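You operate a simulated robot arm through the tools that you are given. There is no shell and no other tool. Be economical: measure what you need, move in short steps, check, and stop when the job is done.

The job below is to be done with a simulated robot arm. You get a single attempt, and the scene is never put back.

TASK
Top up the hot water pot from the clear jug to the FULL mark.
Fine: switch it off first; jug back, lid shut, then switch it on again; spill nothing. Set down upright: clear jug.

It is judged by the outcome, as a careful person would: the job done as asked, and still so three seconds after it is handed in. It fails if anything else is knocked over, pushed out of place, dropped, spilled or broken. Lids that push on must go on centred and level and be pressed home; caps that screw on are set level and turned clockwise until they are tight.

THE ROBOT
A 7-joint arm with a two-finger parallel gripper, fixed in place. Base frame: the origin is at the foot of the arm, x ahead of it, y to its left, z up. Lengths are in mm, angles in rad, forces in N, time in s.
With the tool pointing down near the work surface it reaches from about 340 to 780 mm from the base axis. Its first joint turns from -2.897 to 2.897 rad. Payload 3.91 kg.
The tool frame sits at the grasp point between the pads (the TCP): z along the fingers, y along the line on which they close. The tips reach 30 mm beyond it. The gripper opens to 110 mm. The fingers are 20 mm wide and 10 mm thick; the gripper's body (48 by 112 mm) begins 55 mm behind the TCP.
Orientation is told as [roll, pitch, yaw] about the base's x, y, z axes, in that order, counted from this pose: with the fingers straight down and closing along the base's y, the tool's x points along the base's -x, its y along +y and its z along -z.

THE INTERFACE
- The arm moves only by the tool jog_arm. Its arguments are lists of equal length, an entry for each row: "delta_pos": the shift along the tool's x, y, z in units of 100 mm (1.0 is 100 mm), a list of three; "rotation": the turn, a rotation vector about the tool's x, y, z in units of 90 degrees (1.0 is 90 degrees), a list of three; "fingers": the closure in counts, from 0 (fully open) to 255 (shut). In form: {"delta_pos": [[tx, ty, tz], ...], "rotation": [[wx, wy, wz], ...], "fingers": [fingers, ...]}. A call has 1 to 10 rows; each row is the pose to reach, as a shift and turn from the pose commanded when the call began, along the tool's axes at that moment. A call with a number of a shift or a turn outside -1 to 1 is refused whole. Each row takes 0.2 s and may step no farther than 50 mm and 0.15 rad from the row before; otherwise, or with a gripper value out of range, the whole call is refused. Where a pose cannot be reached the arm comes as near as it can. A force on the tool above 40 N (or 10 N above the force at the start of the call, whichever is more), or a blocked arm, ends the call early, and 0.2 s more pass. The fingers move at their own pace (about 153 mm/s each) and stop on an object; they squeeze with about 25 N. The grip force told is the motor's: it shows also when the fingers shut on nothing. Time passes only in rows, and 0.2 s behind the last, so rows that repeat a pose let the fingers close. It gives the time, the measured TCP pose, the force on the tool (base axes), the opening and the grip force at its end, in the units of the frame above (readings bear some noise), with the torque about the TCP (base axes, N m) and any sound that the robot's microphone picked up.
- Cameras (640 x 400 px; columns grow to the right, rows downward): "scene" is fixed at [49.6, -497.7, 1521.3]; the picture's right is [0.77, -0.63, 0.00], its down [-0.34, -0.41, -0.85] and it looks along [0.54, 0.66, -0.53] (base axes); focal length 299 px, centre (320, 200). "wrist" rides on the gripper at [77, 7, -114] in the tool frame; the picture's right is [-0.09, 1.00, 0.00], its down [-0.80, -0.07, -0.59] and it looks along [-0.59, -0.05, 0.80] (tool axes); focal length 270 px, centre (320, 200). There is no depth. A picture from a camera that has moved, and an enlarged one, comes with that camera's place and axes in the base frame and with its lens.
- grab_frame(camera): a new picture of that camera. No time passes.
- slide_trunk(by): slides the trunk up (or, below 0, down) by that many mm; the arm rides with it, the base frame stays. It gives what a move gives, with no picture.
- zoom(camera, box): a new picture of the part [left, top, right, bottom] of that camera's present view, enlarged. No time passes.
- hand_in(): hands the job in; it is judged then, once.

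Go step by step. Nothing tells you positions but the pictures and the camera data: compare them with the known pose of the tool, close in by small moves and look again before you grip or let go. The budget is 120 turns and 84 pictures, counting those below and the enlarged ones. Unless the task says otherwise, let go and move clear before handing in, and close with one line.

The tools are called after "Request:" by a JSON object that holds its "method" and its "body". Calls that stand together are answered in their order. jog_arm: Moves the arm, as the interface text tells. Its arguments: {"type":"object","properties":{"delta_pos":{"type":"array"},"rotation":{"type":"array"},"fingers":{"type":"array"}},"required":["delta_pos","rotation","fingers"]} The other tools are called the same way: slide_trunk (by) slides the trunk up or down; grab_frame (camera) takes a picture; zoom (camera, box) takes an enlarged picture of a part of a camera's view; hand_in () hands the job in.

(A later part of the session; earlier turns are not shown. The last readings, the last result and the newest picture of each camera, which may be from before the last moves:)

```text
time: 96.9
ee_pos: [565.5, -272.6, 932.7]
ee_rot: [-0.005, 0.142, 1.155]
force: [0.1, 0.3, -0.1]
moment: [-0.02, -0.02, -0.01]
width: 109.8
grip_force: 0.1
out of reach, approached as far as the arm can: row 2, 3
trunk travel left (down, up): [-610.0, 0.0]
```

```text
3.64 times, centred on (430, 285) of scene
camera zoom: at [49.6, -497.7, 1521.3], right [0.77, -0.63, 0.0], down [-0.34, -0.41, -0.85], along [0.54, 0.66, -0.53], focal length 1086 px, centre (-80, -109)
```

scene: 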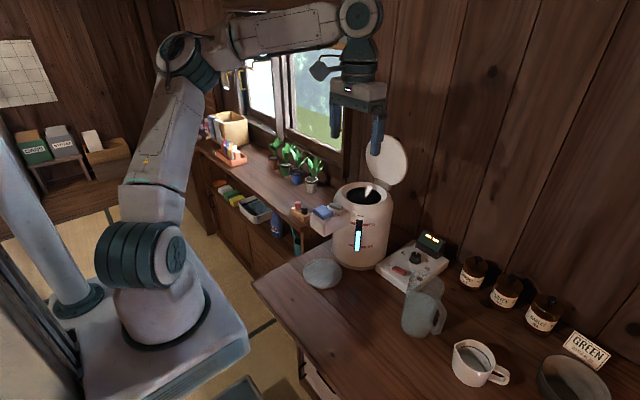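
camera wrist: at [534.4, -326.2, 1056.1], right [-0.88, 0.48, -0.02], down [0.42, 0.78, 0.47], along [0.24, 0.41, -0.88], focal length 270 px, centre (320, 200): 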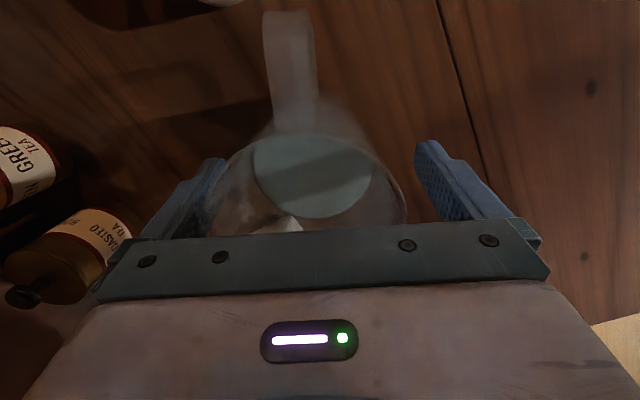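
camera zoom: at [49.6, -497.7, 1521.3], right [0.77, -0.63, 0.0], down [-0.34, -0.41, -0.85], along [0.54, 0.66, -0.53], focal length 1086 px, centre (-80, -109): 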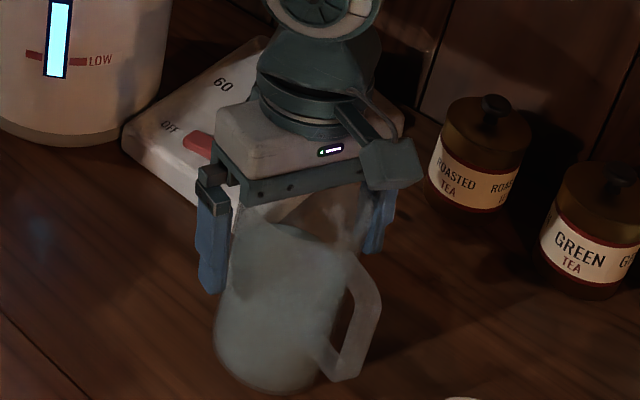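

The reach limit pulled the tool about 6 mm off-centre. I'll back up to where it was fine, centre there, and use the trunk for the last descent instead.

Request:
{"method": "jog_arm", "body": {"delta_pos": [[0, 0, -0.25], [0, 0, -0.48]], "rotation": [[0, 0, 0], [0, 0, 0]], "fingers": [0, 0]}}

```text
time: 97.5
ee_pos: [567.7, -266.5, 982.1]
ee_rot: [-0.004, 0.141, 1.153]
force: [-0.4, 0.3, -0.1]
moment: [0.01, -0.01, -0.01]
width: 109.9
grip_force: 0.0
trunk travel left (down, up): [-610.0, 0.0]
```

Request:
{"method": "jog_arm", "body": {"delta_pos": [[0.05, -0.03, 0], [0.108, -0.063, 0]], "rotation": [[0, 0, 0], [0, 0, 0]], "fingers": [0, 0]}}

```text
time: 98.1
ee_pos: [569.4, -278.6, 981.7]
ee_rot: [-0.006, 0.144, 1.156]
force: [0.9, 0.3, 0.0]
moment: [0.01, -0.04, -0.03]
width: 110.2
grip_force: 0.1
trunk travel left (down, up): [-610.0, 0.0]
```

Centred and within reach. Lowering the trunk by 48 mm.

Request:
{"method": "slide_trunk", "body": {"by": -48}}

Request:
{"method": "grab_frame", "body": {"camera": "wrist"}}

```text
time: 99.0
ee_pos: [569.6, -277.5, 934.5]
ee_rot: [-0.004, 0.143, 1.157]
force: [-0.6, -0.8, 0.2]
moment: [-0.02, -0.01, -0.03]
width: 109.9
grip_force: 0.1
trunk travel left (down, up): [-562.0, 48.0]
```

```text
23 pictures are left
camera wrist: at [537.8, -331.3, 1057.7], right [-0.88, 0.48, -0.02], down [0.41, 0.78, 0.47], along [0.24, 0.41, -0.88], focal length 270 px, centre (320, 200)
```

wrist: 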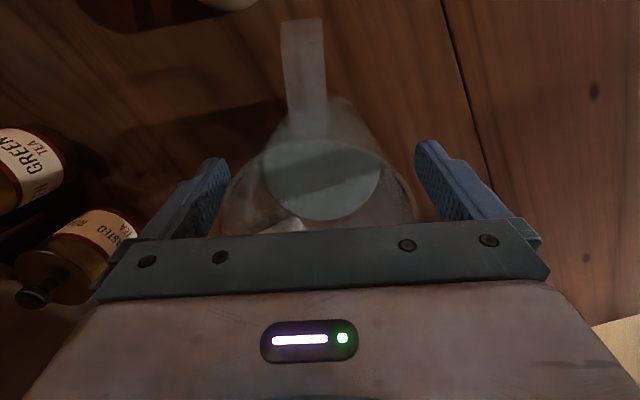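

Well centred with a few mm on each side. Closing the grip.

Request:
{"method": "jog_arm", "body": {"delta_pos": [[0, 0, 0], [0, 0, 0], [0, 0, 0]], "rotation": [[0, 0, 0], [0, 0, 0], [0, 0, 0]], "fingers": [255, 255, 255]}}

Request:
{"method": "slide_trunk", "body": {"by": 6}}

Request:
{"method": "slide_trunk", "body": {"by": 42}}

Request:
{"method": "grab_frame", "body": {"camera": "scene"}}

```text
time: 99.8
ee_pos: [568.6, -278.2, 933.7]
ee_rot: [-0.005, 0.144, 1.157]
force: [0.7, 0.5, 1.5]
moment: [0.13, 0.15, 0.0]
width: 83.4
grip_force: 25.0
trunk travel left (down, up): [-562.0, 48.0]
```

```text
time: 100.4
ee_pos: [568.6, -278.3, 939.2]
ee_rot: [-0.004, 0.143, 1.157]
force: [0.8, -0.6, -6.3]
moment: [0.02, 0.02, -0.01]
width: 83.4
grip_force: 24.7
trunk travel left (down, up): [-568.0, 42.0]
```

```text
time: 101.2
ee_pos: [568.8, -278.5, 982.4]
ee_rot: [-0.004, 0.143, 1.157]
force: [1.5, -0.4, -5.2]
moment: [0.02, -0.05, 0.01]
width: 83.4
grip_force: 25.1
trunk travel left (down, up): [-610.0, 0.0]
```

```text
22 pictures are left
```

scene: 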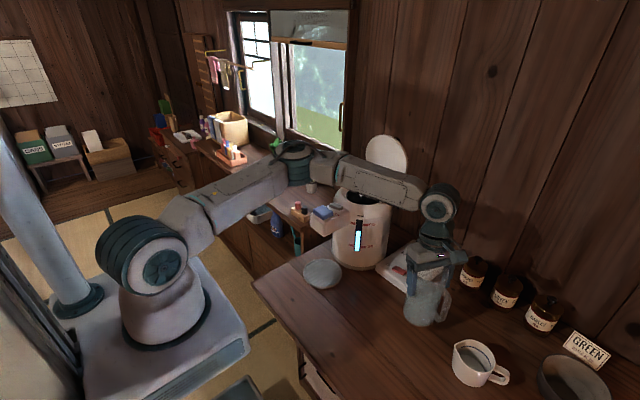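

The jug is lifted (about 5.5 N) and gripped at the noted pose. I'll raise it gently while drawing it in and left.

Request:
{"method": "jog_arm", "body": {"delta_pos": [[-0.05, 0.12, -0.25], [-0.1, 0.25, -0.5], [-0.152, 0.377, -0.77]], "rotation": [[0, 0, 0], [0, 0, 0], [0, 0, 0]], "fingers": [255, 255, 255]}}

Request:
{"method": "jog_arm", "body": {"delta_pos": [[-0.05, 0.12, -0.25], [-0.1, 0.25, -0.5], [-0.152, 0.377, -0.77]], "rotation": [[0, 0, 0], [0, 0, 0], [0, 0, 0]], "fingers": [255, 255, 255]}}

```text
time: 102.0
ee_pos: [544.8, -238.2, 1055.7]
ee_rot: [-0.003, 0.142, 1.159]
force: [-0.6, 0.3, -6.1]
moment: [-0.02, 0.01, -0.02]
width: 83.4
grip_force: 25.4
trunk travel left (down, up): [-610.0, 0.0]
```

```text
time: 102.8
ee_pos: [520.2, -199.5, 1130.1]
ee_rot: [-0.004, 0.141, 1.157]
force: [0.3, -0.1, -5.0]
moment: [0.0, -0.01, 0.01]
width: 83.7
grip_force: 25.3
trunk travel left (down, up): [-610.0, 0.0]
```

I'll rotate the jug upright about the vertical axis so the spout points along +y, while moving towards the pot's right side.

Request:
{"method": "jog_arm", "body": {"delta_pos": [[-0.15, -0.12, -0.022], [-0.3, -0.233, -0.044], [-0.45, -0.35, -0.065], [-0.6, -0.465, -0.087]], "rotation": [[0.01, 0, -0.069], [0.02, 0, -0.138], [0.029, 0, -0.206], [0.039, 0, -0.275]], "fingers": [255, 255, 255, 255]}}

```text
time: 103.8
ee_pos: [587.4, -161.9, 1129.5]
ee_rot: [-0.003, 0.146, 1.596]
force: [-1.0, 0.9, -5.6]
moment: [0.03, -0.01, -0.02]
width: 83.6
grip_force: 25.0
trunk travel left (down, up): [-610.0, 0.0]
```

Request:
{"method": "jog_arm", "body": {"delta_pos": [[-0.13, -0.23, -0.02], [-0.26, -0.46, -0.04], [-0.38, -0.686, -0.055]], "rotation": [[0, 0, 0], [0, 0, 0], [0, 0, 0]], "fingers": [255, 255, 255]}}

Request:
{"method": "grab_frame", "body": {"camera": "wrist"}}

```text
time: 104.6
ee_pos: [656.1, -123.3, 1129.5]
ee_rot: [-0.001, 0.144, 1.593]
force: [0.3, 0.5, -6.0]
moment: [-0.02, 0.01, -0.01]
width: 83.3
grip_force: 25.1
trunk travel left (down, up): [-610.0, 0.0]
```

```text
21 pictures are left
camera wrist: at [649.9, -184.0, 1253.3], right [-1.0, 0.06, -0.01], down [0.05, 0.88, 0.47], along [0.04, 0.47, -0.88], focal length 270 px, centre (320, 200)
```

wrist: 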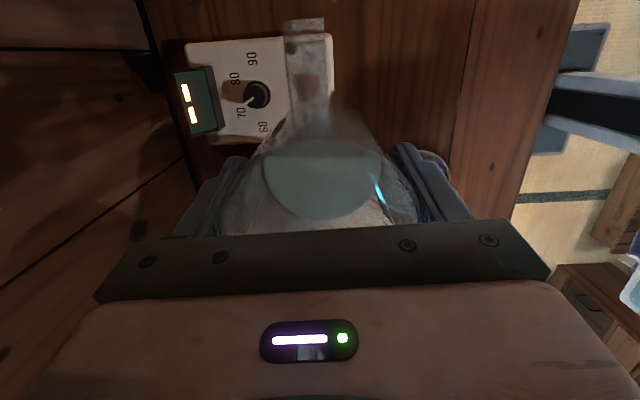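

The view is good and the spout points over the pot. I'll tilt to 40° (below the pouring angle) while moving the lip over the opening.

Request:
{"method": "jog_arm", "body": {"delta_pos": [[-0.14, -0.01, -0.06], [-0.28, -0.015, -0.12], [-0.42, -0.02, -0.18], [-0.55, -0.03, -0.24], [-0.693, -0.038, -0.302]], "rotation": [[0, 0.089, 0], [0, 0.178, 0], [0, 0.267, 0], [0, 0.355, 0], [0, 0.444, 0]], "fingers": [255, 255, 255, 255, 255]}}

Request:
{"method": "grab_frame", "body": {"camera": "scene"}}

Request:
{"method": "grab_frame", "body": {"camera": "wrist"}}

```text
time: 105.8
ee_pos: [658.2, -47.9, 1150.9]
ee_rot: [-0.003, 0.844, 1.591]
force: [0.5, 1.1, -5.3]
moment: [0.21, 0.04, 0.04]
width: 83.4
grip_force: 25.2
trunk travel left (down, up): [-610.0, 0.0]
```

```text
20 pictures are left
```

scene: 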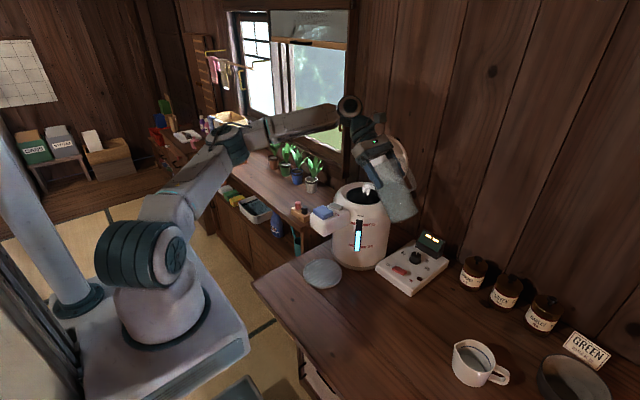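

```text
19 pictures are left
camera wrist: at [648.9, -15.4, 1282.9], right [-1.0, 0.03, -0.07], down [0.05, 0.98, -0.2], along [0.06, -0.21, -0.98], focal length 270 px, centre (320, 200)
```

wrist: 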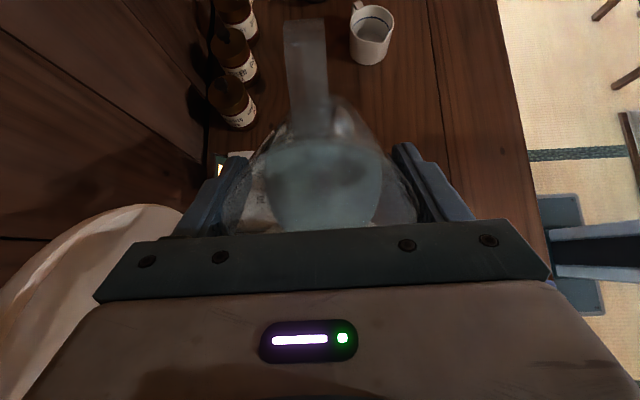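

Request:
{"method": "zoom", "body": {"camera": "scene", "box": [320, 100, 440, 270]}}

```text
2.35 times, centred on (380, 185) of scene
camera zoom: at [49.6, -497.7, 1521.3], right [0.77, -0.63, 0.0], down [-0.34, -0.41, -0.85], along [0.54, 0.66, -0.53], focal length 703 px, centre (179, 235)
```

zoom: 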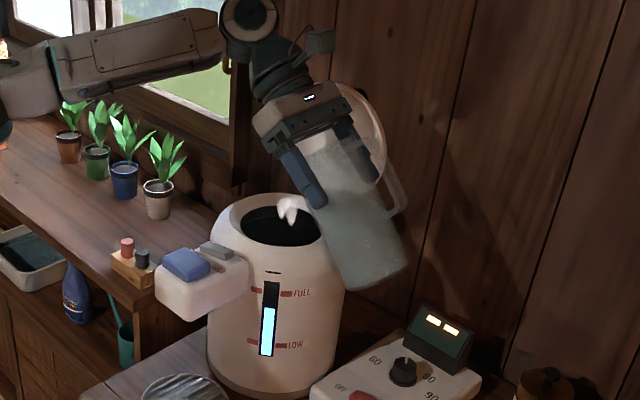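

As predicted; the lip should be just inside the opening. I'll ease into pouring: to 50°, with a small +x shift to centre.

Request:
{"method": "jog_arm", "body": {"delta_pos": [[0, -0.04, 0], [0, -0.08, 0], [0, -0.08, 0], [0, -0.08, 0], [0, -0.08, 0], [0, -0.08, 0]], "rotation": [[0, 0.028, 0], [0, 0.056, 0], [0, 0.083, 0], [0, 0.111, 0], [0, 0.111, 0], [0, 0.111, 0]], "fingers": [255, 255, 255, 255, 255, 255]}}

Request:
{"method": "zoom", "body": {"camera": "scene", "box": [330, 150, 430, 250]}}

```text
time: 107.2
ee_pos: [664.9, -50.0, 1149.7]
ee_rot: [-0.005, 1.017, 1.59]
force: [0.4, 1.0, -5.1]
moment: [0.26, 0.03, 0.03]
width: 83.5
grip_force: 24.8
trunk travel left (down, up): [-610.0, 0.0]
```

```text
4.00 times, centred on (380, 200) of scene
camera zoom: at [49.6, -497.7, 1521.3], right [0.77, -0.63, 0.0], down [-0.34, -0.41, -0.85], along [0.54, 0.66, -0.53], focal length 1194 px, centre (80, 200)
```

zoom: 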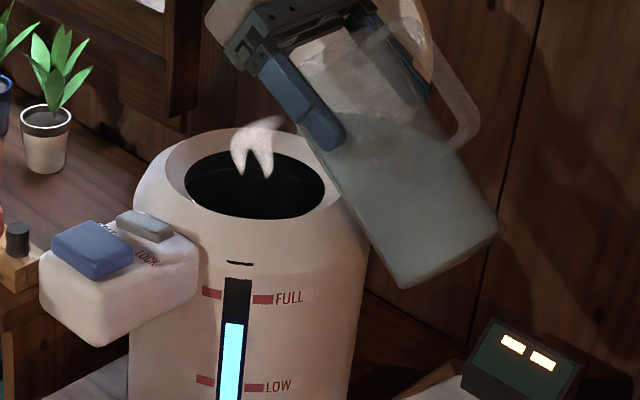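

No flow yet, and the lip is about 25 mm right of the opening centre. I'll nudge +y and tilt to 57°.

Request:
{"method": "jog_arm", "body": {"delta_pos": [[-0.03, 0, -0.05], [-0.063, 0, -0.1], [-0.063, 0, -0.1], [-0.063, 0, -0.1], [-0.063, 0, -0.1]], "rotation": [[0, 0, 0], [0, 0.026, 0], [0, 0.052, 0], [0, 0.078, 0], [0, 0.078, 0]], "fingers": [255, 255, 255, 255, 255]}}

Request:
{"method": "zoom", "body": {"camera": "scene", "box": [330, 150, 430, 250]}}

```text
time: 108.4
ee_pos: [663.7, -38.1, 1150.5]
ee_rot: [-0.005, 1.141, 1.589]
force: [-0.2, -0.6, -4.9]
moment: [0.25, 0.02, -0.02]
width: 83.6
grip_force: 24.9
trunk travel left (down, up): [-610.0, 0.0]
```

```text
4.00 times, centred on (380, 200) of scene
camera zoom: at [49.6, -497.7, 1521.3], right [0.77, -0.63, 0.0], down [-0.34, -0.41, -0.85], along [0.54, 0.66, -0.53], focal length 1194 px, centre (80, 200)
```

zoom: 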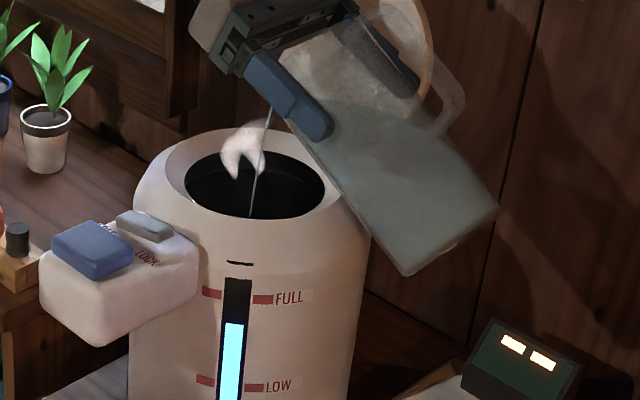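

A thin stream is falling well inside the opening. Tilting a bit more and holding.

Request:
{"method": "jog_arm", "body": {"delta_pos": [[0, 0, 0], [0, 0, 0], [0, 0, 0], [0, 0, 0], [0, 0, 0], [0, 0, 0]], "rotation": [[0, 0.018, 0], [0, 0.036, 0], [0, 0.054, 0], [0, 0.054, 0], [0, 0.054, 0], [0, 0.054, 0]], "fingers": [255, 255, 255, 255, 255, 255]}}

Request:
{"method": "zoom", "body": {"camera": "scene", "box": [330, 150, 430, 250]}}

```text
time: 109.8
ee_pos: [664.8, -37.4, 1149.5]
ee_rot: [-0.008, 1.222, 1.588]
force: [0.3, 0.3, -5.2]
moment: [0.29, 0.05, -0.02]
width: 83.6
grip_force: 24.5
trunk travel left (down, up): [-610.0, 0.0]
```

```text
4.00 times, centred on (380, 200) of scene
camera zoom: at [49.6, -497.7, 1521.3], right [0.77, -0.63, 0.0], down [-0.34, -0.41, -0.85], along [0.54, 0.66, -0.53], focal length 1194 px, centre (80, 200)
```

zoom: 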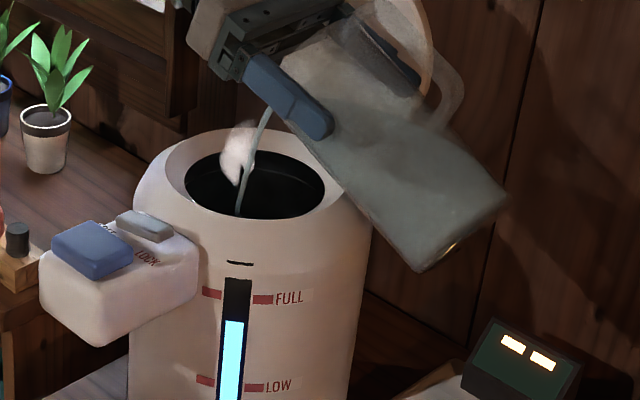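

The level is rising slightly and the stream stays near the centre. Continuing gently.

Request:
{"method": "jog_arm", "body": {"delta_pos": [[0, 0, 0], [0, 0, 0], [0, 0, 0], [0, 0, 0], [0, 0, 0], [0, 0, 0], [0, 0, 0], [0, 0, 0]], "rotation": [[0, 0.01, 0], [0, 0.02, 0], [0, 0.03, 0], [0, 0.04, 0], [0, 0.04, 0], [0, 0.04, 0], [0, 0.04, 0], [0, 0.04, 0]], "fingers": [255, 255, 255, 255, 255, 255, 255, 255]}}

Request:
{"method": "zoom", "body": {"camera": "scene", "box": [330, 150, 430, 250]}}

```text
time: 111.6
ee_pos: [664.7, -38.1, 1150.5]
ee_rot: [-0.009, 1.229, 1.589]
force: [0.6, -0.4, -6.3]
moment: [0.24, 0.03, 0.0]
width: 83.4
grip_force: 25.2
out of reach, approached as far as the arm can: row 4, 5, 6, 7, 8
trunk travel left (down, up): [-610.0, 0.0]
```

```text
4.00 times, centred on (380, 200) of scene
camera zoom: at [49.6, -497.7, 1521.3], right [0.77, -0.63, 0.0], down [-0.34, -0.41, -0.85], along [0.54, 0.66, -0.53], focal length 1194 px, centre (80, 200)
```

zoom: 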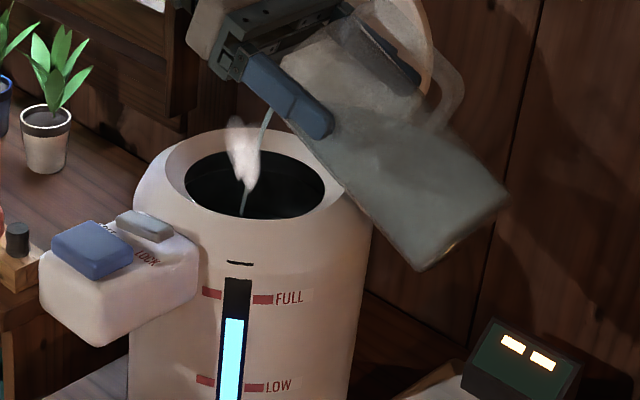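

The arm reached its limit at about 62° of jug tilt. Bringing the pour point 18 mm nearer the base and 20 mm lower should allow more tilt while staying inside the opening.

Request:
{"method": "jog_arm", "body": {"delta_pos": [[-0.09, 0.09, 0.03], [-0.188, 0.18, 0.067], [-0.188, 0.18, 0.067], [-0.188, 0.18, 0.067], [-0.188, 0.18, 0.067]], "rotation": [[0, 0, 0], [0, 0, 0], [0, 0.015, 0], [0, 0.03, 0], [0, 0.03, 0]], "fingers": [255, 255, 255, 255, 255]}}

```text
time: 112.8
ee_pos: [645.0, -39.2, 1135.5]
ee_rot: [-0.01, 1.22, 1.589]
force: [-0.4, 0.1, -4.4]
moment: [0.29, 0.01, 0.01]
width: 83.4
grip_force: 25.4
out of reach, approached as far as the arm can: row 2, 3, 4, 5
trunk travel left (down, up): [-610.0, 0.0]
```

The tilt limit is in the wrist roll. Turning the spout direction 20° towards the base side (keeping the lip over the opening) shifts the work to another joint, so I'll do that.

Request:
{"method": "jog_arm", "body": {"delta_pos": [[0.025, -0.07, -0.02], [0.05, -0.14, -0.04], [0.075, -0.2, -0.065], [0.1, -0.27, -0.085]], "rotation": [[0.052, 0, -0.019], [0.104, 0, -0.038], [0.156, 0, -0.057], [0.2085, 0, -0.0764]], "fingers": [255, 255, 255, 255]}}

Request:
{"method": "zoom", "body": {"camera": "scene", "box": [330, 150, 430, 250]}}

```text
time: 113.8
ee_pos: [671.1, -33.7, 1148.3]
ee_rot: [-0.01, 1.219, 1.941]
force: [-0.8, -0.4, -5.7]
moment: [0.23, 0.12, -0.01]
width: 83.4
grip_force: 24.8
trunk travel left (down, up): [-610.0, 0.0]
```

```text
4.00 times, centred on (380, 200) of scene
camera zoom: at [49.6, -497.7, 1521.3], right [0.77, -0.63, 0.0], down [-0.34, -0.41, -0.85], along [0.54, 0.66, -0.53], focal length 1194 px, centre (80, 200)
```

zoom: 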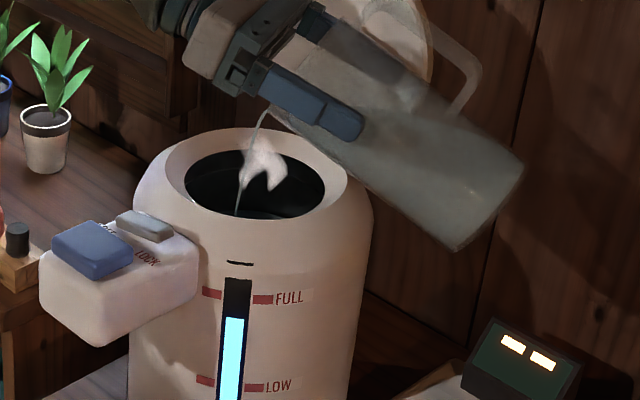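

The turn was accepted and the stream is still inside. I'll shift +x a little and tilt further.

Request:
{"method": "jog_arm", "body": {"delta_pos": [[0, -0.05, 0], [0, -0.09, 0], [0, -0.09, 0], [0, -0.09, 0], [0, -0.09, 0], [0, -0.09, 0]], "rotation": [[0, 0.012, 0], [0, 0.024, 0], [0, 0.036, 0], [0, 0.048, 0], [0, 0.06, 0], [0, 0.06, 0]], "fingers": [255, 255, 255, 255, 255, 255]}}

Request:
{"method": "zoom", "body": {"camera": "scene", "box": [330, 150, 430, 250]}}

```text
time: 115.2
ee_pos: [680.4, -30.7, 1148.6]
ee_rot: [-0.016, 1.31, 1.933]
force: [-0.2, 0.1, -5.2]
moment: [0.26, 0.1, -0.03]
width: 83.5
grip_force: 24.8
trunk travel left (down, up): [-610.0, 0.0]
```

```text
4.00 times, centred on (380, 200) of scene
camera zoom: at [49.6, -497.7, 1521.3], right [0.77, -0.63, 0.0], down [-0.34, -0.41, -0.85], along [0.54, 0.66, -0.53], focal length 1194 px, centre (80, 200)
```

zoom: 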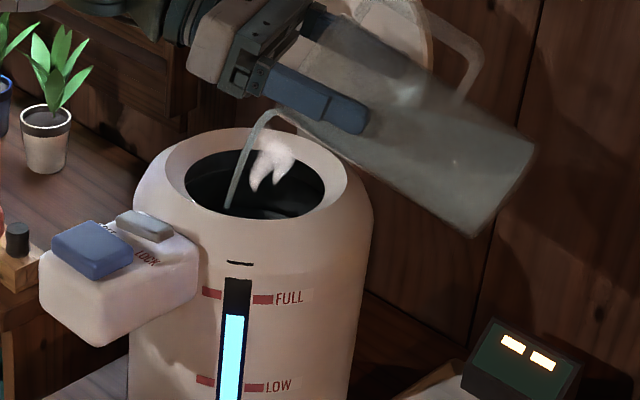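

The level is about a third of the way there. I'll tilt a little more, hold longer, and draw the lip back slightly.

Request:
{"method": "jog_arm", "body": {"delta_pos": [[0.03, -0.05, 0.05], [0.03, -0.05, 0.05], [0.03, -0.05, 0.05], [0.03, -0.05, 0.05], [0.03, -0.05, 0.05], [0.03, -0.05, 0.05], [0.03, -0.05, 0.05], [0.03, -0.05, 0.05], [0.03, -0.05, 0.05]], "rotation": [[0, 0.01, 0], [0, 0.02, 0], [0, 0.03, 0], [0, 0.03, 0], [0, 0.03, 0], [0, 0.03, 0], [0, 0.03, 0], [0, 0.03, 0], [0, 0.03, 0]], "fingers": [255, 255, 255, 255, 255, 255, 255, 255, 255]}}

Request:
{"method": "zoom", "body": {"camera": "scene", "box": [330, 150, 430, 250]}}

```text
time: 117.2
ee_pos: [686.6, -35.7, 1154.2]
ee_rot: [-0.017, 1.319, 1.932]
force: [0.5, -0.3, -5.8]
moment: [0.22, 0.09, 0.02]
width: 83.1
grip_force: 25.0
out of reach, approached as far as the arm can: row 1, 2, 3, 4, 5, 6, 7, 8, 9
trunk travel left (down, up): [-610.0, 0.0]
```

```text
4.00 times, centred on (380, 200) of scene
camera zoom: at [49.6, -497.7, 1521.3], right [0.77, -0.63, 0.0], down [-0.34, -0.41, -0.85], along [0.54, 0.66, -0.53], focal length 1194 px, centre (80, 200)
```

zoom: 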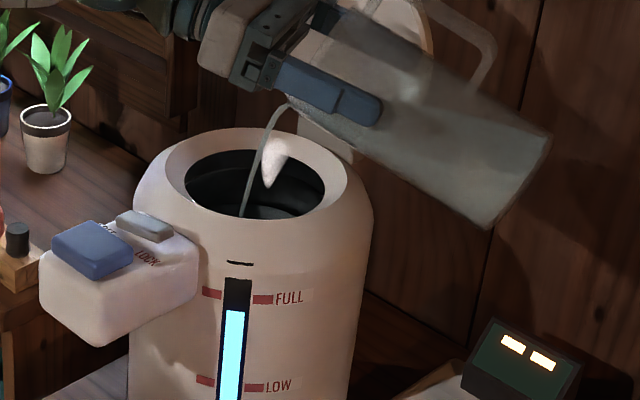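

The level is at about half of the needed rise, and the wrist limit is hit again at 67°. The solver prefers a higher tool relative to the shoulder, so I'll untilt to stop the flow, raise the arm 90 mm and drop the trunk by the same amount.

Request:
{"method": "jog_arm", "body": {"delta_pos": [[0, 0.03, 0], [0, 0.06, 0], [0, 0.08, 0], [0, 0.08, 0]], "rotation": [[0, -0.05, 0], [0, -0.1, 0], [0, -0.15, 0], [0, -0.2, 0]], "fingers": [255, 255, 255, 255]}}

Request:
{"method": "jog_arm", "body": {"delta_pos": [[0.25, 0, -0.16], [0.5, 0, -0.32], [0.76, 0, -0.48]], "rotation": [[0, 0, 0], [0, 0, 0], [0, 0, 0]], "fingers": [255, 255, 255]}}

```text
time: 118.2
ee_pos: [678.6, -40.3, 1153.4]
ee_rot: [-0.009, 1.046, 1.94]
force: [0.2, -0.6, -4.3]
moment: [0.19, 0.07, 0.0]
width: 83.2
grip_force: 24.8
trunk travel left (down, up): [-610.0, 0.0]
```

```text
time: 119.0
ee_pos: [676.5, -35.1, 1243.0]
ee_rot: [-0.007, 1.045, 1.941]
force: [-0.3, -0.5, -3.6]
moment: [0.15, 0.06, -0.02]
width: 83.3
grip_force: 25.3
trunk travel left (down, up): [-610.0, 0.0]
```

Request:
{"method": "slide_trunk", "body": {"by": -92}}

Request:
{"method": "jog_arm", "body": {"delta_pos": [[0, 0, 0], [0, -0.03, 0], [0, -0.06, 0], [0, -0.08, 0], [0, -0.08, 0], [0, -0.08, 0], [0, -0.08, 0]], "rotation": [[0, 0.06, 0], [0, 0.12, 0], [0, 0.17, 0], [0, 0.19, 0], [0, 0.21, 0], [0, 0.23, 0], [0, 0.25, 0]], "fingers": [255, 255, 255, 255, 255, 255, 255]}}

```text
time: 120.3
ee_pos: [675.5, -35.5, 1150.9]
ee_rot: [-0.01, 1.046, 1.941]
force: [0.4, 0.2, -4.5]
moment: [0.15, 0.13, 0.01]
width: 83.1
grip_force: 24.9
trunk travel left (down, up): [-518.0, 92.0]
```

```text
time: 121.9
ee_pos: [683.6, -32.9, 1151.9]
ee_rot: [-0.032, 1.44, 1.917]
force: [0.2, -0.5, -4.5]
moment: [0.17, 0.1, -0.02]
width: 83.6
grip_force: 25.0
trunk travel left (down, up): [-518.0, 92.0]
```

The trunk change worked: the jug is now at 74° with no limit. Checking the level.

Request:
{"method": "zoom", "body": {"camera": "scene", "box": [330, 150, 430, 250]}}

```text
4.00 times, centred on (380, 200) of scene
camera zoom: at [49.6, -497.7, 1521.3], right [0.77, -0.63, 0.0], down [-0.34, -0.41, -0.85], along [0.54, 0.66, -0.53], focal length 1194 px, centre (80, 200)
```

zoom: 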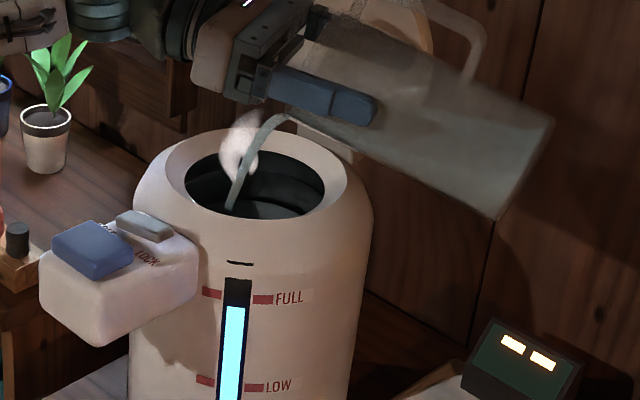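

About 10 px left to FULL with a good flow. Holding for about a second.

Request:
{"method": "jog_arm", "body": {"delta_pos": [[0, 0, 0], [0, 0, 0], [0, 0, 0], [0, 0, 0], [0, 0, 0]], "rotation": [[0, 0, 0], [0, 0, 0], [0, 0, 0], [0, 0, 0], [0, 0, 0]], "fingers": [255, 255, 255, 255, 255]}}

Request:
{"method": "zoom", "body": {"camera": "scene", "box": [340, 200, 390, 255]}}

```text
time: 123.1
ee_pos: [682.4, -33.0, 1151.8]
ee_rot: [-0.031, 1.442, 1.915]
force: [0.0, 0.9, -3.5]
moment: [0.21, 0.09, -0.03]
width: 83.3
grip_force: 24.9
trunk travel left (down, up): [-518.0, 92.0]
```

```text
7.27 times, centred on (365, 228) of scene
camera zoom: at [49.6, -497.7, 1521.3], right [0.77, -0.63, 0.0], down [-0.34, -0.41, -0.85], along [0.54, 0.66, -0.53], focal length 2172 px, centre (-7, 0)
```

zoom: 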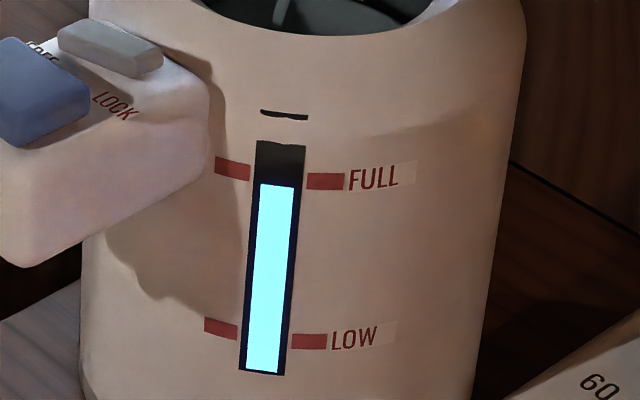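

The level is close, about 12 px at this scale below FULL. I'll tilt a few degrees more and hold.

Request:
{"method": "jog_arm", "body": {"delta_pos": [[0, 0, 0], [0, 0, 0], [0, 0, 0], [0, 0, 0], [0, 0, 0], [0, 0, 0]], "rotation": [[0, 0.015, 0], [0, 0.03, 0], [0, 0.045, 0], [0, 0.045, 0], [0, 0.045, 0], [0, 0.045, 0]], "fingers": [255, 255, 255, 255, 255, 255]}}

Request:
{"method": "zoom", "body": {"camera": "scene", "box": [340, 200, 390, 255]}}

```text
time: 124.5
ee_pos: [683.5, -33.0, 1150.7]
ee_rot: [-0.032, 1.439, 1.916]
force: [-0.8, 0.0, -2.5]
moment: [0.2, 0.09, 0.02]
width: 83.2
grip_force: 24.9
out of reach, approached as far as the arm can: row 3, 4, 5, 6
trunk travel left (down, up): [-518.0, 92.0]
```

```text
7.27 times, centred on (365, 228) of scene
camera zoom: at [49.6, -497.7, 1521.3], right [0.77, -0.63, 0.0], down [-0.34, -0.41, -0.85], along [0.54, 0.66, -0.53], focal length 2172 px, centre (-7, 0)
```

zoom: 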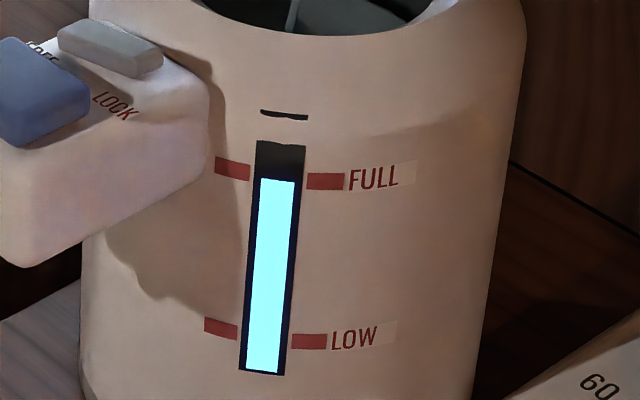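

It's nearly there: about 5 px under the mark's centre and still trickling. I'll hold 1.2 s more, then untilt and read it.

Request:
{"method": "jog_arm", "body": {"delta_pos": [[0, 0, 0], [0, 0, 0], [0, 0, 0], [0, 0, 0], [0, 0, 0], [0, 0, 0]], "rotation": [[0, 0, 0], [0, 0, 0], [0, 0, 0], [0, 0, 0], [0, 0, 0], [0, 0, 0]], "fingers": [255, 255, 255, 255, 255, 255]}}

Request:
{"method": "zoom", "body": {"camera": "scene", "box": [340, 200, 390, 255]}}

```text
time: 125.9
ee_pos: [683.5, -32.9, 1151.9]
ee_rot: [-0.031, 1.44, 1.916]
force: [-0.4, 0.6, -3.0]
moment: [0.14, 0.09, -0.02]
width: 83.5
grip_force: 24.4
trunk travel left (down, up): [-518.0, 92.0]
```

```text
7.27 times, centred on (365, 228) of scene
camera zoom: at [49.6, -497.7, 1521.3], right [0.77, -0.63, 0.0], down [-0.34, -0.41, -0.85], along [0.54, 0.66, -0.53], focal length 2172 px, centre (-7, 0)
```

zoom: 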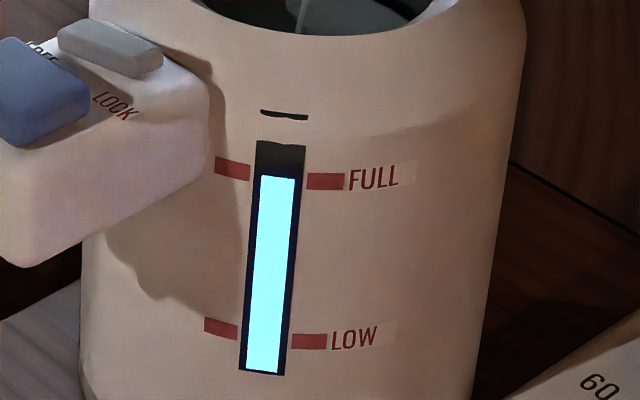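

Within 2–3 px of the mark, still trickling. I'll wait 0.6 s more, then untilt smoothly to 40°.

Request:
{"method": "jog_arm", "body": {"delta_pos": [[0, 0, 0], [0, 0, 0], [0, 0, 0], [0, 0, 0], [0, 0, 0], [0, 0, 0], [0, 0, 0], [0, 0, 0]], "rotation": [[0, 0, 0], [0, 0, 0], [0, 0, 0], [0, -0.076, 0], [0, -0.152, 0], [0, -0.228, 0], [0, -0.303, 0], [0, -0.378, 0]], "fingers": [255, 255, 255, 255, 255, 255, 255, 255]}}

Request:
{"method": "zoom", "body": {"camera": "scene", "box": [330, 150, 430, 250]}}

```text
time: 127.7
ee_pos: [683.3, -33.0, 1151.2]
ee_rot: [-0.007, 0.843, 1.943]
force: [0.1, 1.2, -2.8]
moment: [0.14, 0.03, 0.02]
width: 83.6
grip_force: 24.7
trunk travel left (down, up): [-518.0, 92.0]
```

```text
4.00 times, centred on (380, 200) of scene
camera zoom: at [49.6, -497.7, 1521.3], right [0.77, -0.63, 0.0], down [-0.34, -0.41, -0.85], along [0.54, 0.66, -0.53], focal length 1194 px, centre (80, 200)
```

zoom: 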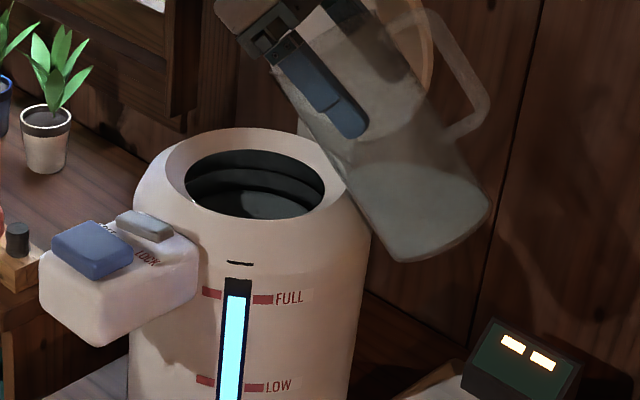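

The level is at the FULL mark and the flow has stopped. Carrying the jug out to the right while bringing it upright.

Request:
{"method": "jog_arm", "body": {"delta_pos": [[0.13, 0.09, 0.1], [0.26, 0.18, 0.2], [0.39, 0.27, 0.31], [0.52, 0.36, 0.41], [0.646, 0.446, 0.517]], "rotation": [[0, -0.0888, 0], [0, -0.1777, 0], [0, -0.2665, 0], [0, -0.355, 0], [0, -0.444, 0]], "fingers": [255, 255, 255, 255, 255]}}

```text
time: 128.9
ee_pos: [671.6, -125.8, 1165.9]
ee_rot: [-0.006, 0.144, 1.947]
force: [-0.4, -0.6, -3.2]
moment: [0.05, -0.01, -0.01]
width: 83.3
grip_force: 24.6
trunk travel left (down, up): [-518.0, 92.0]
```

Upright and clear of the pot. Next I'll restore the trunk height, turn the jug back to its original heading and retrace the path.

Request:
{"method": "slide_trunk", "body": {"by": 92}}

Request:
{"method": "jog_arm", "body": {"delta_pos": [[0, 0.14, 0.1], [-0.01, 0.28, 0.2], [-0.01, 0.42, 0.3], [-0.02, 0.56, 0.42], [-0.02, 0.7, 0.53], [-0.025, 0.84, 0.64]], "rotation": [[-0.012, 0, 0.083], [-0.024, 0, 0.166], [-0.036, 0, 0.249], [-0.048, 0, 0.332], [-0.06, 0, 0.415], [-0.0714, 0, 0.498]], "fingers": [255, 255, 255, 255, 255, 255]}}

```text
time: 130.2
ee_pos: [671.6, -124.3, 1258.0]
ee_rot: [-0.005, 0.148, 1.945]
force: [0.7, 0.3, -2.9]
moment: [-0.02, -0.02, 0.01]
width: 83.4
grip_force: 24.6
trunk travel left (down, up): [-610.0, 0.0]
```

```text
time: 131.6
ee_pos: [596.2, -162.4, 1193.8]
ee_rot: [-0.008, 0.144, 1.153]
force: [0.2, -0.3, -2.8]
moment: [-0.03, -0.03, 0.03]
width: 83.5
grip_force: 24.7
trunk travel left (down, up): [-610.0, 0.0]
```

Request:
{"method": "jog_arm", "body": {"delta_pos": [[0.12, 0.03, 0.25], [0.24, 0.055, 0.5], [0.347, 0.079, 0.747]], "rotation": [[0, 0, 0], [0, 0, 0], [0, 0, 0]], "fingers": [255, 255, 255]}}

Request:
{"method": "jog_arm", "body": {"delta_pos": [[0.12, 0.03, 0.25], [0.24, 0.055, 0.5], [0.347, 0.079, 0.747]], "rotation": [[0, 0, 0], [0, 0, 0], [0, 0, 0]], "fingers": [255, 255, 255]}}

Request:
{"method": "jog_arm", "body": {"delta_pos": [[0.05, -0.12, 0.24], [0.1, -0.25, 0.48], [0.152, -0.377, 0.73]], "rotation": [[0, 0, 0], [0, 0, 0], [0, 0, 0]], "fingers": [255, 255, 255]}}

```text
time: 132.4
ee_pos: [570.9, -201.1, 1124.8]
ee_rot: [-0.007, 0.144, 1.157]
force: [-0.2, -0.5, -3.5]
moment: [0.0, 0.01, 0.0]
width: 83.2
grip_force: 24.8
trunk travel left (down, up): [-610.0, 0.0]
```

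```text
time: 133.2
ee_pos: [546.6, -239.4, 1055.1]
ee_rot: [-0.006, 0.142, 1.155]
force: [1.0, -0.8, -1.6]
moment: [-0.04, 0.03, -0.01]
width: 83.4
grip_force: 25.2
trunk travel left (down, up): [-610.0, 0.0]
```

```text
time: 134.0
ee_pos: [571.2, -277.8, 986.3]
ee_rot: [-0.007, 0.143, 1.155]
force: [-0.1, 1.0, -3.0]
moment: [-0.02, -0.01, 0.0]
width: 83.3
grip_force: 25.3
trunk travel left (down, up): [-610.0, 0.0]
```

Back above the original spot, 2 mm off at most. Lowering with the trunk.

Request:
{"method": "slide_trunk", "body": {"by": -49}}

Request:
{"method": "slide_trunk", "body": {"by": -2.5}}

Request:
{"method": "slide_trunk", "body": {"by": -1}}

```text
time: 134.9
ee_pos: [571.1, -276.4, 938.2]
ee_rot: [-0.008, 0.144, 1.157]
force: [0.7, -0.4, -2.2]
moment: [-0.05, 0.03, 0.02]
width: 83.4
grip_force: 25.0
trunk travel left (down, up): [-561.0, 49.0]
```

```text
time: 135.4
ee_pos: [570.4, -277.0, 936.2]
ee_rot: [-0.008, 0.143, 1.157]
force: [0.5, 0.3, 1.0]
moment: [-0.07, 0.08, -0.02]
width: 83.7
grip_force: 24.7
trunk travel left (down, up): [-558.0, 51.0]
```

```text
time: 135.9
ee_pos: [570.6, -277.2, 936.8]
ee_rot: [-0.01, 0.144, 1.156]
force: [1.7, -0.5, 10.8]
moment: [-0.17, 0.18, 0.01]
width: 83.7
grip_force: 24.8
trunk travel left (down, up): [-558.0, 52.0]
```

The jug is on the table. Opening the fingers and lifting straight up.

Request:
{"method": "jog_arm", "body": {"delta_pos": [[0, 0, 0], [0, 0, 0], [0, 0, 0]], "rotation": [[0, 0, 0], [0, 0, 0], [0, 0, 0]], "fingers": [180, 0, 0]}}

Request:
{"method": "slide_trunk", "body": {"by": 52}}

Request:
{"method": "jog_arm", "body": {"delta_pos": [[0, 0, -0.3], [0, 0.1, -0.6], [-0.1, 0.3, -0.9]], "rotation": [[0, 0, 0], [0, 0, 0], [0, 0, 0]], "fingers": [0, 0, 0]}}

Request:
{"method": "grab_frame", "body": {"camera": "scene"}}

```text
time: 136.7
ee_pos: [570.6, -277.8, 934.1]
ee_rot: [-0.009, 0.142, 1.156]
force: [-1.0, 0.3, -0.1]
moment: [0.01, 0.0, 0.0]
width: 110.1
grip_force: 0.1
trunk travel left (down, up): [-558.0, 52.0]
```

```text
time: 137.6
ee_pos: [570.7, -277.2, 986.8]
ee_rot: [-0.008, 0.144, 1.156]
force: [-0.3, -0.4, -1.0]
moment: [0.0, 0.01, 0.01]
width: 109.9
grip_force: 0.1
trunk travel left (down, up): [-610.0, 0.0]
```

```text
time: 138.4
ee_pos: [550.3, -243.5, 1074.3]
ee_rot: [-0.008, 0.143, 1.159]
force: [0.5, 0.0, -0.2]
moment: [-0.01, -0.02, 0.0]
width: 110.1
grip_force: 0.1
trunk travel left (down, up): [-610.0, 0.0]
```

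```text
5 pictures are left
```

scene: 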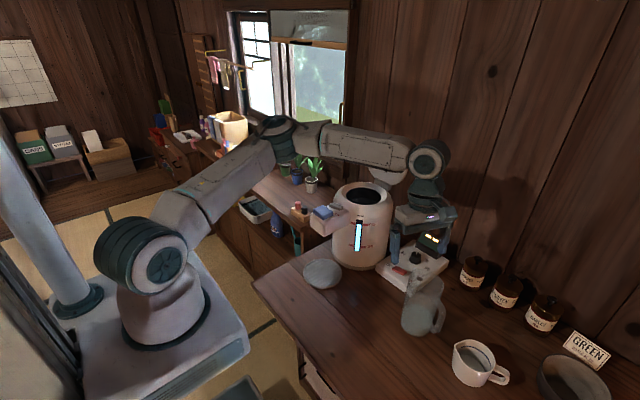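

The jug is back upright in its place and nothing is spilled. Next the lid: I'll go to yaw 0 with the camera on the base side, well above everything, and approach the knob from above again.

Request:
{"method": "jog_arm", "body": {"delta_pos": [[-0.05, 0.1, -0.3], [-0.1, 0.25, -0.6], [-0.15, 0.4, -0.9]], "rotation": [[0, -0.045, 0], [0, -0.091, 0], [0, -0.091, 0]], "fingers": [0, 0, 0]}}

Request:
{"method": "jog_arm", "body": {"delta_pos": [[-0.1, 0.05, -0.1], [-0.2, 0.1, -0.2], [-0.3, 0.15, -0.3], [-0.4, 0.2, -0.4], [-0.5, 0.25, -0.5], [-0.6, 0.3, -0.6], [-0.7, 0.35, -0.7], [-0.8, 0.4, -0.8]], "rotation": [[0, 0, 0.092], [0, 0, 0.184], [0, 0, 0.276], [0, 0, 0.368], [0, 0, 0.46], [0, 0, 0.552], [0, 0, 0.645], [0, 0, 0.737]], "fingers": [0, 0, 0, 0, 0, 120, 120, 120]}}

```text
time: 139.2
ee_pos: [526.2, -202.0, 1161.2]
ee_rot: [-0.006, 0.0, 1.156]
force: [0.5, 0.2, -0.1]
moment: [0.01, 0.02, 0.03]
width: 110.3
grip_force: 0.1
trunk travel left (down, up): [-610.0, 0.0]
```

```text
time: 141.0
ee_pos: [520.5, -111.6, 1240.4]
ee_rot: [-0.005, -0.008, -0.002]
force: [0.0, 0.1, 0.4]
moment: [0.0, -0.04, -0.03]
width: 58.6
grip_force: 0.0
trunk travel left (down, up): [-610.0, 0.0]
```

Request:
{"method": "jog_arm", "body": {"delta_pos": [[-0.2, 0.36, -0.15], [-0.4, 0.73, -0.3]], "rotation": [[0, 0, 0], [0, 0, 0]], "fingers": [120, 120]}}

Request:
{"method": "jog_arm", "body": {"delta_pos": [[-0.2, 0.36, -0.1], [-0.4, 0.726, -0.2], [-0.7, 0.726, -0.2], [-1.0, 0.726, -0.2]], "rotation": [[0, 0, 0], [0, -0.056, 0], [0, -0.111, 0], [0, -0.17, 0]], "fingers": [120, 120, 120, 120]}}

```text
time: 141.6
ee_pos: [560.9, -37.7, 1270.3]
ee_rot: [-0.002, -0.008, -0.001]
force: [-0.5, -0.3, -0.7]
moment: [-0.04, 0.01, 0.02]
width: 58.2
grip_force: 0.1
trunk travel left (down, up): [-610.0, 0.0]
```

```text
time: 142.6
ee_pos: [661.3, 33.4, 1289.3]
ee_rot: [-0.003, -0.274, 0.0]
force: [0.0, 0.7, 0.4]
moment: [-0.01, 0.02, 0.02]
width: 58.2
grip_force: 0.0
trunk travel left (down, up): [-610.0, 0.0]
```

Request:
{"method": "jog_arm", "body": {"delta_pos": [[-0.27, 0, 0.11], [-0.53, 0, 0.2]], "rotation": [[0, 0, 0], [0, 0, 0]], "fingers": [120, 120]}}

Request:
{"method": "jog_arm", "body": {"delta_pos": [[-0.27, 0, 0.11], [-0.53, 0, 0.2]], "rotation": [[0, 0, 0], [0, 0, 0]], "fingers": [120, 120]}}

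```text
time: 143.2
ee_pos: [719.2, 33.1, 1285.7]
ee_rot: [-0.003, -0.275, 0.0]
force: [-0.4, 0.5, 0.2]
moment: [0.02, 0.02, -0.01]
width: 58.4
grip_force: 0.0
trunk travel left (down, up): [-610.0, 0.0]
```

```text
time: 143.8
ee_pos: [772.7, 30.3, 1280.6]
ee_rot: [0.0, -0.275, -0.004]
force: [0.0, -0.2, -0.1]
moment: [-0.01, 0.0, -0.02]
width: 58.3
grip_force: 0.0
trunk travel left (down, up): [-610.0, 0.0]
```

Reached. I'll use one wrist picture to check the alignment with the knob.

Request:
{"method": "grab_frame", "body": {"camera": "wrist"}}

```text
4 pictures are left
camera wrist: at [668.0, 35.6, 1368.6], right [0.09, 1.0, 0.02], down [0.61, -0.07, 0.79], along [0.79, -0.06, -0.61], focal length 270 px, centre (320, 200)
```

wrist: 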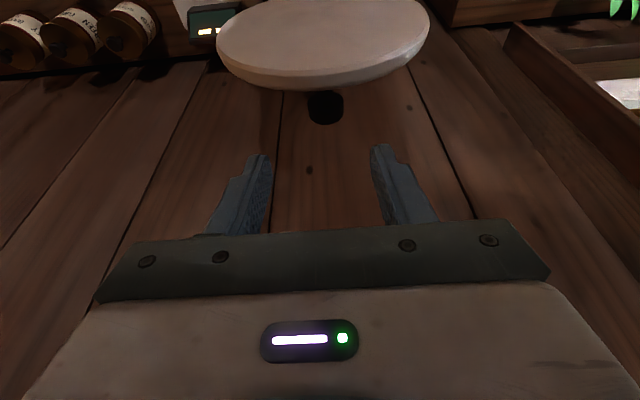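

The knob is visible at about (785,32,1192). I'll descend onto it and close.

Request:
{"method": "jog_arm", "body": {"delta_pos": [[0.12, 0.02, 0.1], [0.12, 0.02, 0.3], [0.12, 0.02, 0.5], [0.12, 0.02, 0.66], [0.12, 0.02, 0.735]], "rotation": [[0, 0, 0], [0, 0, 0], [0, 0, 0], [0, 0, 0], [0, 0, 0]], "fingers": [120, 120, 120, 120, 120]}}

Request:
{"method": "jog_arm", "body": {"delta_pos": [[0, 0, 0], [0, 0, 0], [0, 0, 0]], "rotation": [[0, 0, 0], [0, 0, 0], [0, 0, 0]], "fingers": [255, 255, 255]}}

```text
time: 145.0
ee_pos: [782.6, 34.7, 1206.5]
ee_rot: [-0.003, -0.274, 0.001]
force: [-0.2, -0.2, -0.1]
moment: [0.0, 0.02, 0.01]
width: 58.0
grip_force: 0.0
trunk travel left (down, up): [-610.0, 0.0]
```

```text
time: 145.8
ee_pos: [780.7, 34.6, 1206.0]
ee_rot: [-0.005, -0.273, 0.003]
force: [1.0, -0.3, -0.5]
moment: [0.04, -0.09, 0.02]
width: 27.0
grip_force: 44.8
trunk travel left (down, up): [-610.0, 0.0]
```

Holding the knob. I'll bring the lid forward along its arc: 29° rigidly first.

Request:
{"method": "jog_arm", "body": {"delta_pos": [[0.137, 0, -0.053], [0.278, 0, -0.094], [0.422, 0, -0.123], [0.567, 0, -0.139], [0.714, 0, -0.142], [0.831, 0, -0.136]], "rotation": [[0, -0.0556, 0], [0, -0.111, 0], [0, -0.167, 0], [0, -0.222, 0], [0, -0.278, 0], [0, -0.322, 0]], "fingers": [255, 255, 255, 255, 255, 255]}}

```text
time: 147.2
ee_pos: [696.8, 35.1, 1197.8]
ee_rot: [-0.005, -0.782, 0.001]
force: [1.4, -0.4, 7.4]
moment: [-0.05, -0.8, -0.03]
width: 26.9
grip_force: 45.3
trunk travel left (down, up): [-610.0, 0.0]
```

Smooth, with low forces. Continuing down the arc with the tool lean held.

Request:
{"method": "jog_arm", "body": {"delta_pos": [[0.1, 0, -0.045], [0.199, 0, -0.081], [0.305, 0, -0.11], [0.409, 0, -0.133], [0.517, 0, -0.147], [0.624, 0, -0.156], [0.732, 0, -0.155], [0.839, 0, -0.148]], "rotation": [[0, 0, 0], [0, 0, 0], [0, 0, 0], [0, 0, 0], [0, 0, 0], [0, 0, 0], [0, 0, 0], [0, 0, 0]], "fingers": [255, 255, 255, 255, 255, 255, 255, 255]}}

```text
time: 149.0
ee_pos: [627.1, 34.3, 1149.1]
ee_rot: [-0.005, -0.78, 0.005]
force: [2.5, -1.5, 8.2]
moment: [0.12, -1.42, 0.12]
width: 26.9
grip_force: 44.3
trunk travel left (down, up): [-610.0, 0.0]
```

Request:
{"method": "jog_arm", "body": {"delta_pos": [[0.1, 0, 0.015], [0.211, 0, 0.037], [0.31, 0, 0.068], [0.416, 0, 0.104], [0.48, 0, 0.132], [0.547, 0, 0.163]], "rotation": [[0, 0, 0], [0, 0, 0], [0, 0, 0], [0, 0, 0], [0, 0, 0], [0, 0, 0]], "fingers": [255, 255, 255, 255, 255, 255]}}

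```text
time: 150.4
ee_pos: [599.8, 36.1, 1100.6]
ee_rot: [-0.005, -0.78, 0.004]
force: [0.1, -0.7, 8.5]
moment: [0.05, -1.35, 0.05]
width: 27.1
grip_force: 44.7
trunk travel left (down, up): [-610.0, 0.0]
```

About 3 mm remain by reckoning. Pressing down gently until it seats.

Request:
{"method": "jog_arm", "body": {"delta_pos": [[0.02, 0, 0.01], [0.035, 0, 0.025], [0.05, 0, 0.04], [0.065, 0, 0.055], [0.08, 0, 0.07]], "rotation": [[0, 0, 0], [0, 0, 0], [0, 0, 0], [0, 0, 0], [0, 0, 0]], "fingers": [255, 255, 255, 255, 255]}}

```text
time: 151.6
ee_pos: [597.0, 35.1, 1089.6]
ee_rot: [-0.006, -0.781, 0.002]
force: [-12.8, 0.5, 10.9]
moment: [0.11, -1.21, 0.07]
width: 27.1
grip_force: 44.5
trunk travel left (down, up): [-610.0, 0.0]
```

It looks seated, with resistance in x and z. I'll release, back off and check.

Request:
{"method": "jog_arm", "body": {"delta_pos": [[0, 0, 0], [0, 0, 0], [0, 0, -0.3], [0, 0, -0.6], [-0.1, 0, -0.9]], "rotation": [[0, 0, 0], [0, 0, 0], [0, 0, 0], [0, 0, 0], [0, 0, 0]], "fingers": [120, 120, 120, 120, 120]}}

Request:
{"method": "zoom", "body": {"camera": "scene", "box": [300, 160, 440, 290]}}

```text
time: 152.8
ee_pos: [542.3, 33.7, 1159.5]
ee_rot: [-0.004, -0.781, 0.002]
force: [-0.2, 0.2, 0.1]
moment: [0.02, 0.02, -0.02]
width: 58.0
grip_force: 0.0
trunk travel left (down, up): [-610.0, 0.0]
```

```text
3.08 times, centred on (370, 225) of scene
camera zoom: at [49.6, -497.7, 1521.3], right [0.77, -0.63, 0.0], down [-0.34, -0.41, -0.85], along [0.54, 0.66, -0.53], focal length 919 px, centre (166, 123)
```

zoom: 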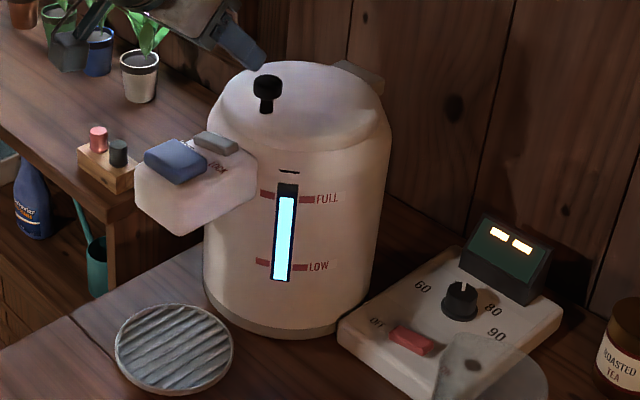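

The lid looks shut as it was originally, and the level sits at FULL. To be sure it's home, I'll straighten the tool, shut the fingers and press lightly on the knob top.

Request:
{"method": "jog_arm", "body": {"delta_pos": [[0, 0, -0.1], [0, 0, -0.2], [0, 0, -0.2], [0, 0, -0.2], [0, 0, -0.2], [0, 0, -0.2]], "rotation": [[0, 0.083, 0], [0, 0.166, 0], [0, 0.249, 0], [0, 0.332, 0], [0, 0.415, 0], [0, 0.497, 0]], "fingers": [255, 255, 255, 255, 255, 255]}}

```text
time: 154.2
ee_pos: [529.8, 35.0, 1174.8]
ee_rot: [-0.003, 0.004, -0.002]
force: [-0.6, -0.4, 0.1]
moment: [0.05, 0.05, 0.0]
width: 0.0
grip_force: 25.4
trunk travel left (down, up): [-610.0, 0.0]
```

Request:
{"method": "jog_arm", "body": {"delta_pos": [[-0.4, -0.01, 0], [-0.8, -0.01, 0], [-0.8, -0.01, 0.35], [-0.8, -0.01, 0.45], [-0.8, -0.01, 0.49], [-0.8, -0.01, 0.52], [-0.8, -0.01, 0.54], [-0.8, -0.01, 0.56], [-0.8, -0.01, 0.58]], "rotation": [[0, 0, 0], [0, 0, 0], [0, 0, 0], [0, 0, 0], [0, 0, 0], [0, 0, 0], [0, 0, 0], [0, 0, 0], [0, 0, 0]], "fingers": [255, 255, 255, 255, 255, 255, 255, 255, 255]}}

```text
time: 156.2
ee_pos: [609.4, 33.8, 1118.0]
ee_rot: [-0.003, -0.005, 0.001]
force: [5.1, 2.5, 24.9]
moment: [0.09, -0.28, -0.25]
width: 0.0
grip_force: 25.0
trunk travel left (down, up): [-610.0, 0.0]
```

Firm at 25 N, so the lid is home. Retreating and moving to the rocker's ON end, around (666,-157).

Request:
{"method": "jog_arm", "body": {"delta_pos": [[0, 0, -0.4], [-0.1, -0.3, -0.6], [-0.3, -0.65, -0.6], [-0.4, -0.95, -0.6]], "rotation": [[0, 0, 0], [0, 0, 0], [0, 0, 0], [0, 0, 0]], "fingers": [255, 255, 255, 255]}}

Request:
{"method": "jog_arm", "body": {"delta_pos": [[-0.1, -0.45, 0], [-0.165, -0.96, 0]], "rotation": [[0, 0, 0], [0, 0, 0]], "fingers": [255, 255]}}

```text
time: 157.2
ee_pos: [650.2, -61.5, 1174.8]
ee_rot: [-0.003, 0.002, -0.001]
force: [-0.1, -0.3, 0.4]
moment: [-0.01, -0.02, -0.02]
width: 0.0
grip_force: 25.2
trunk travel left (down, up): [-610.0, 0.0]
```

```text
refused: row 2 steps farther than a row can; nothing moved
```

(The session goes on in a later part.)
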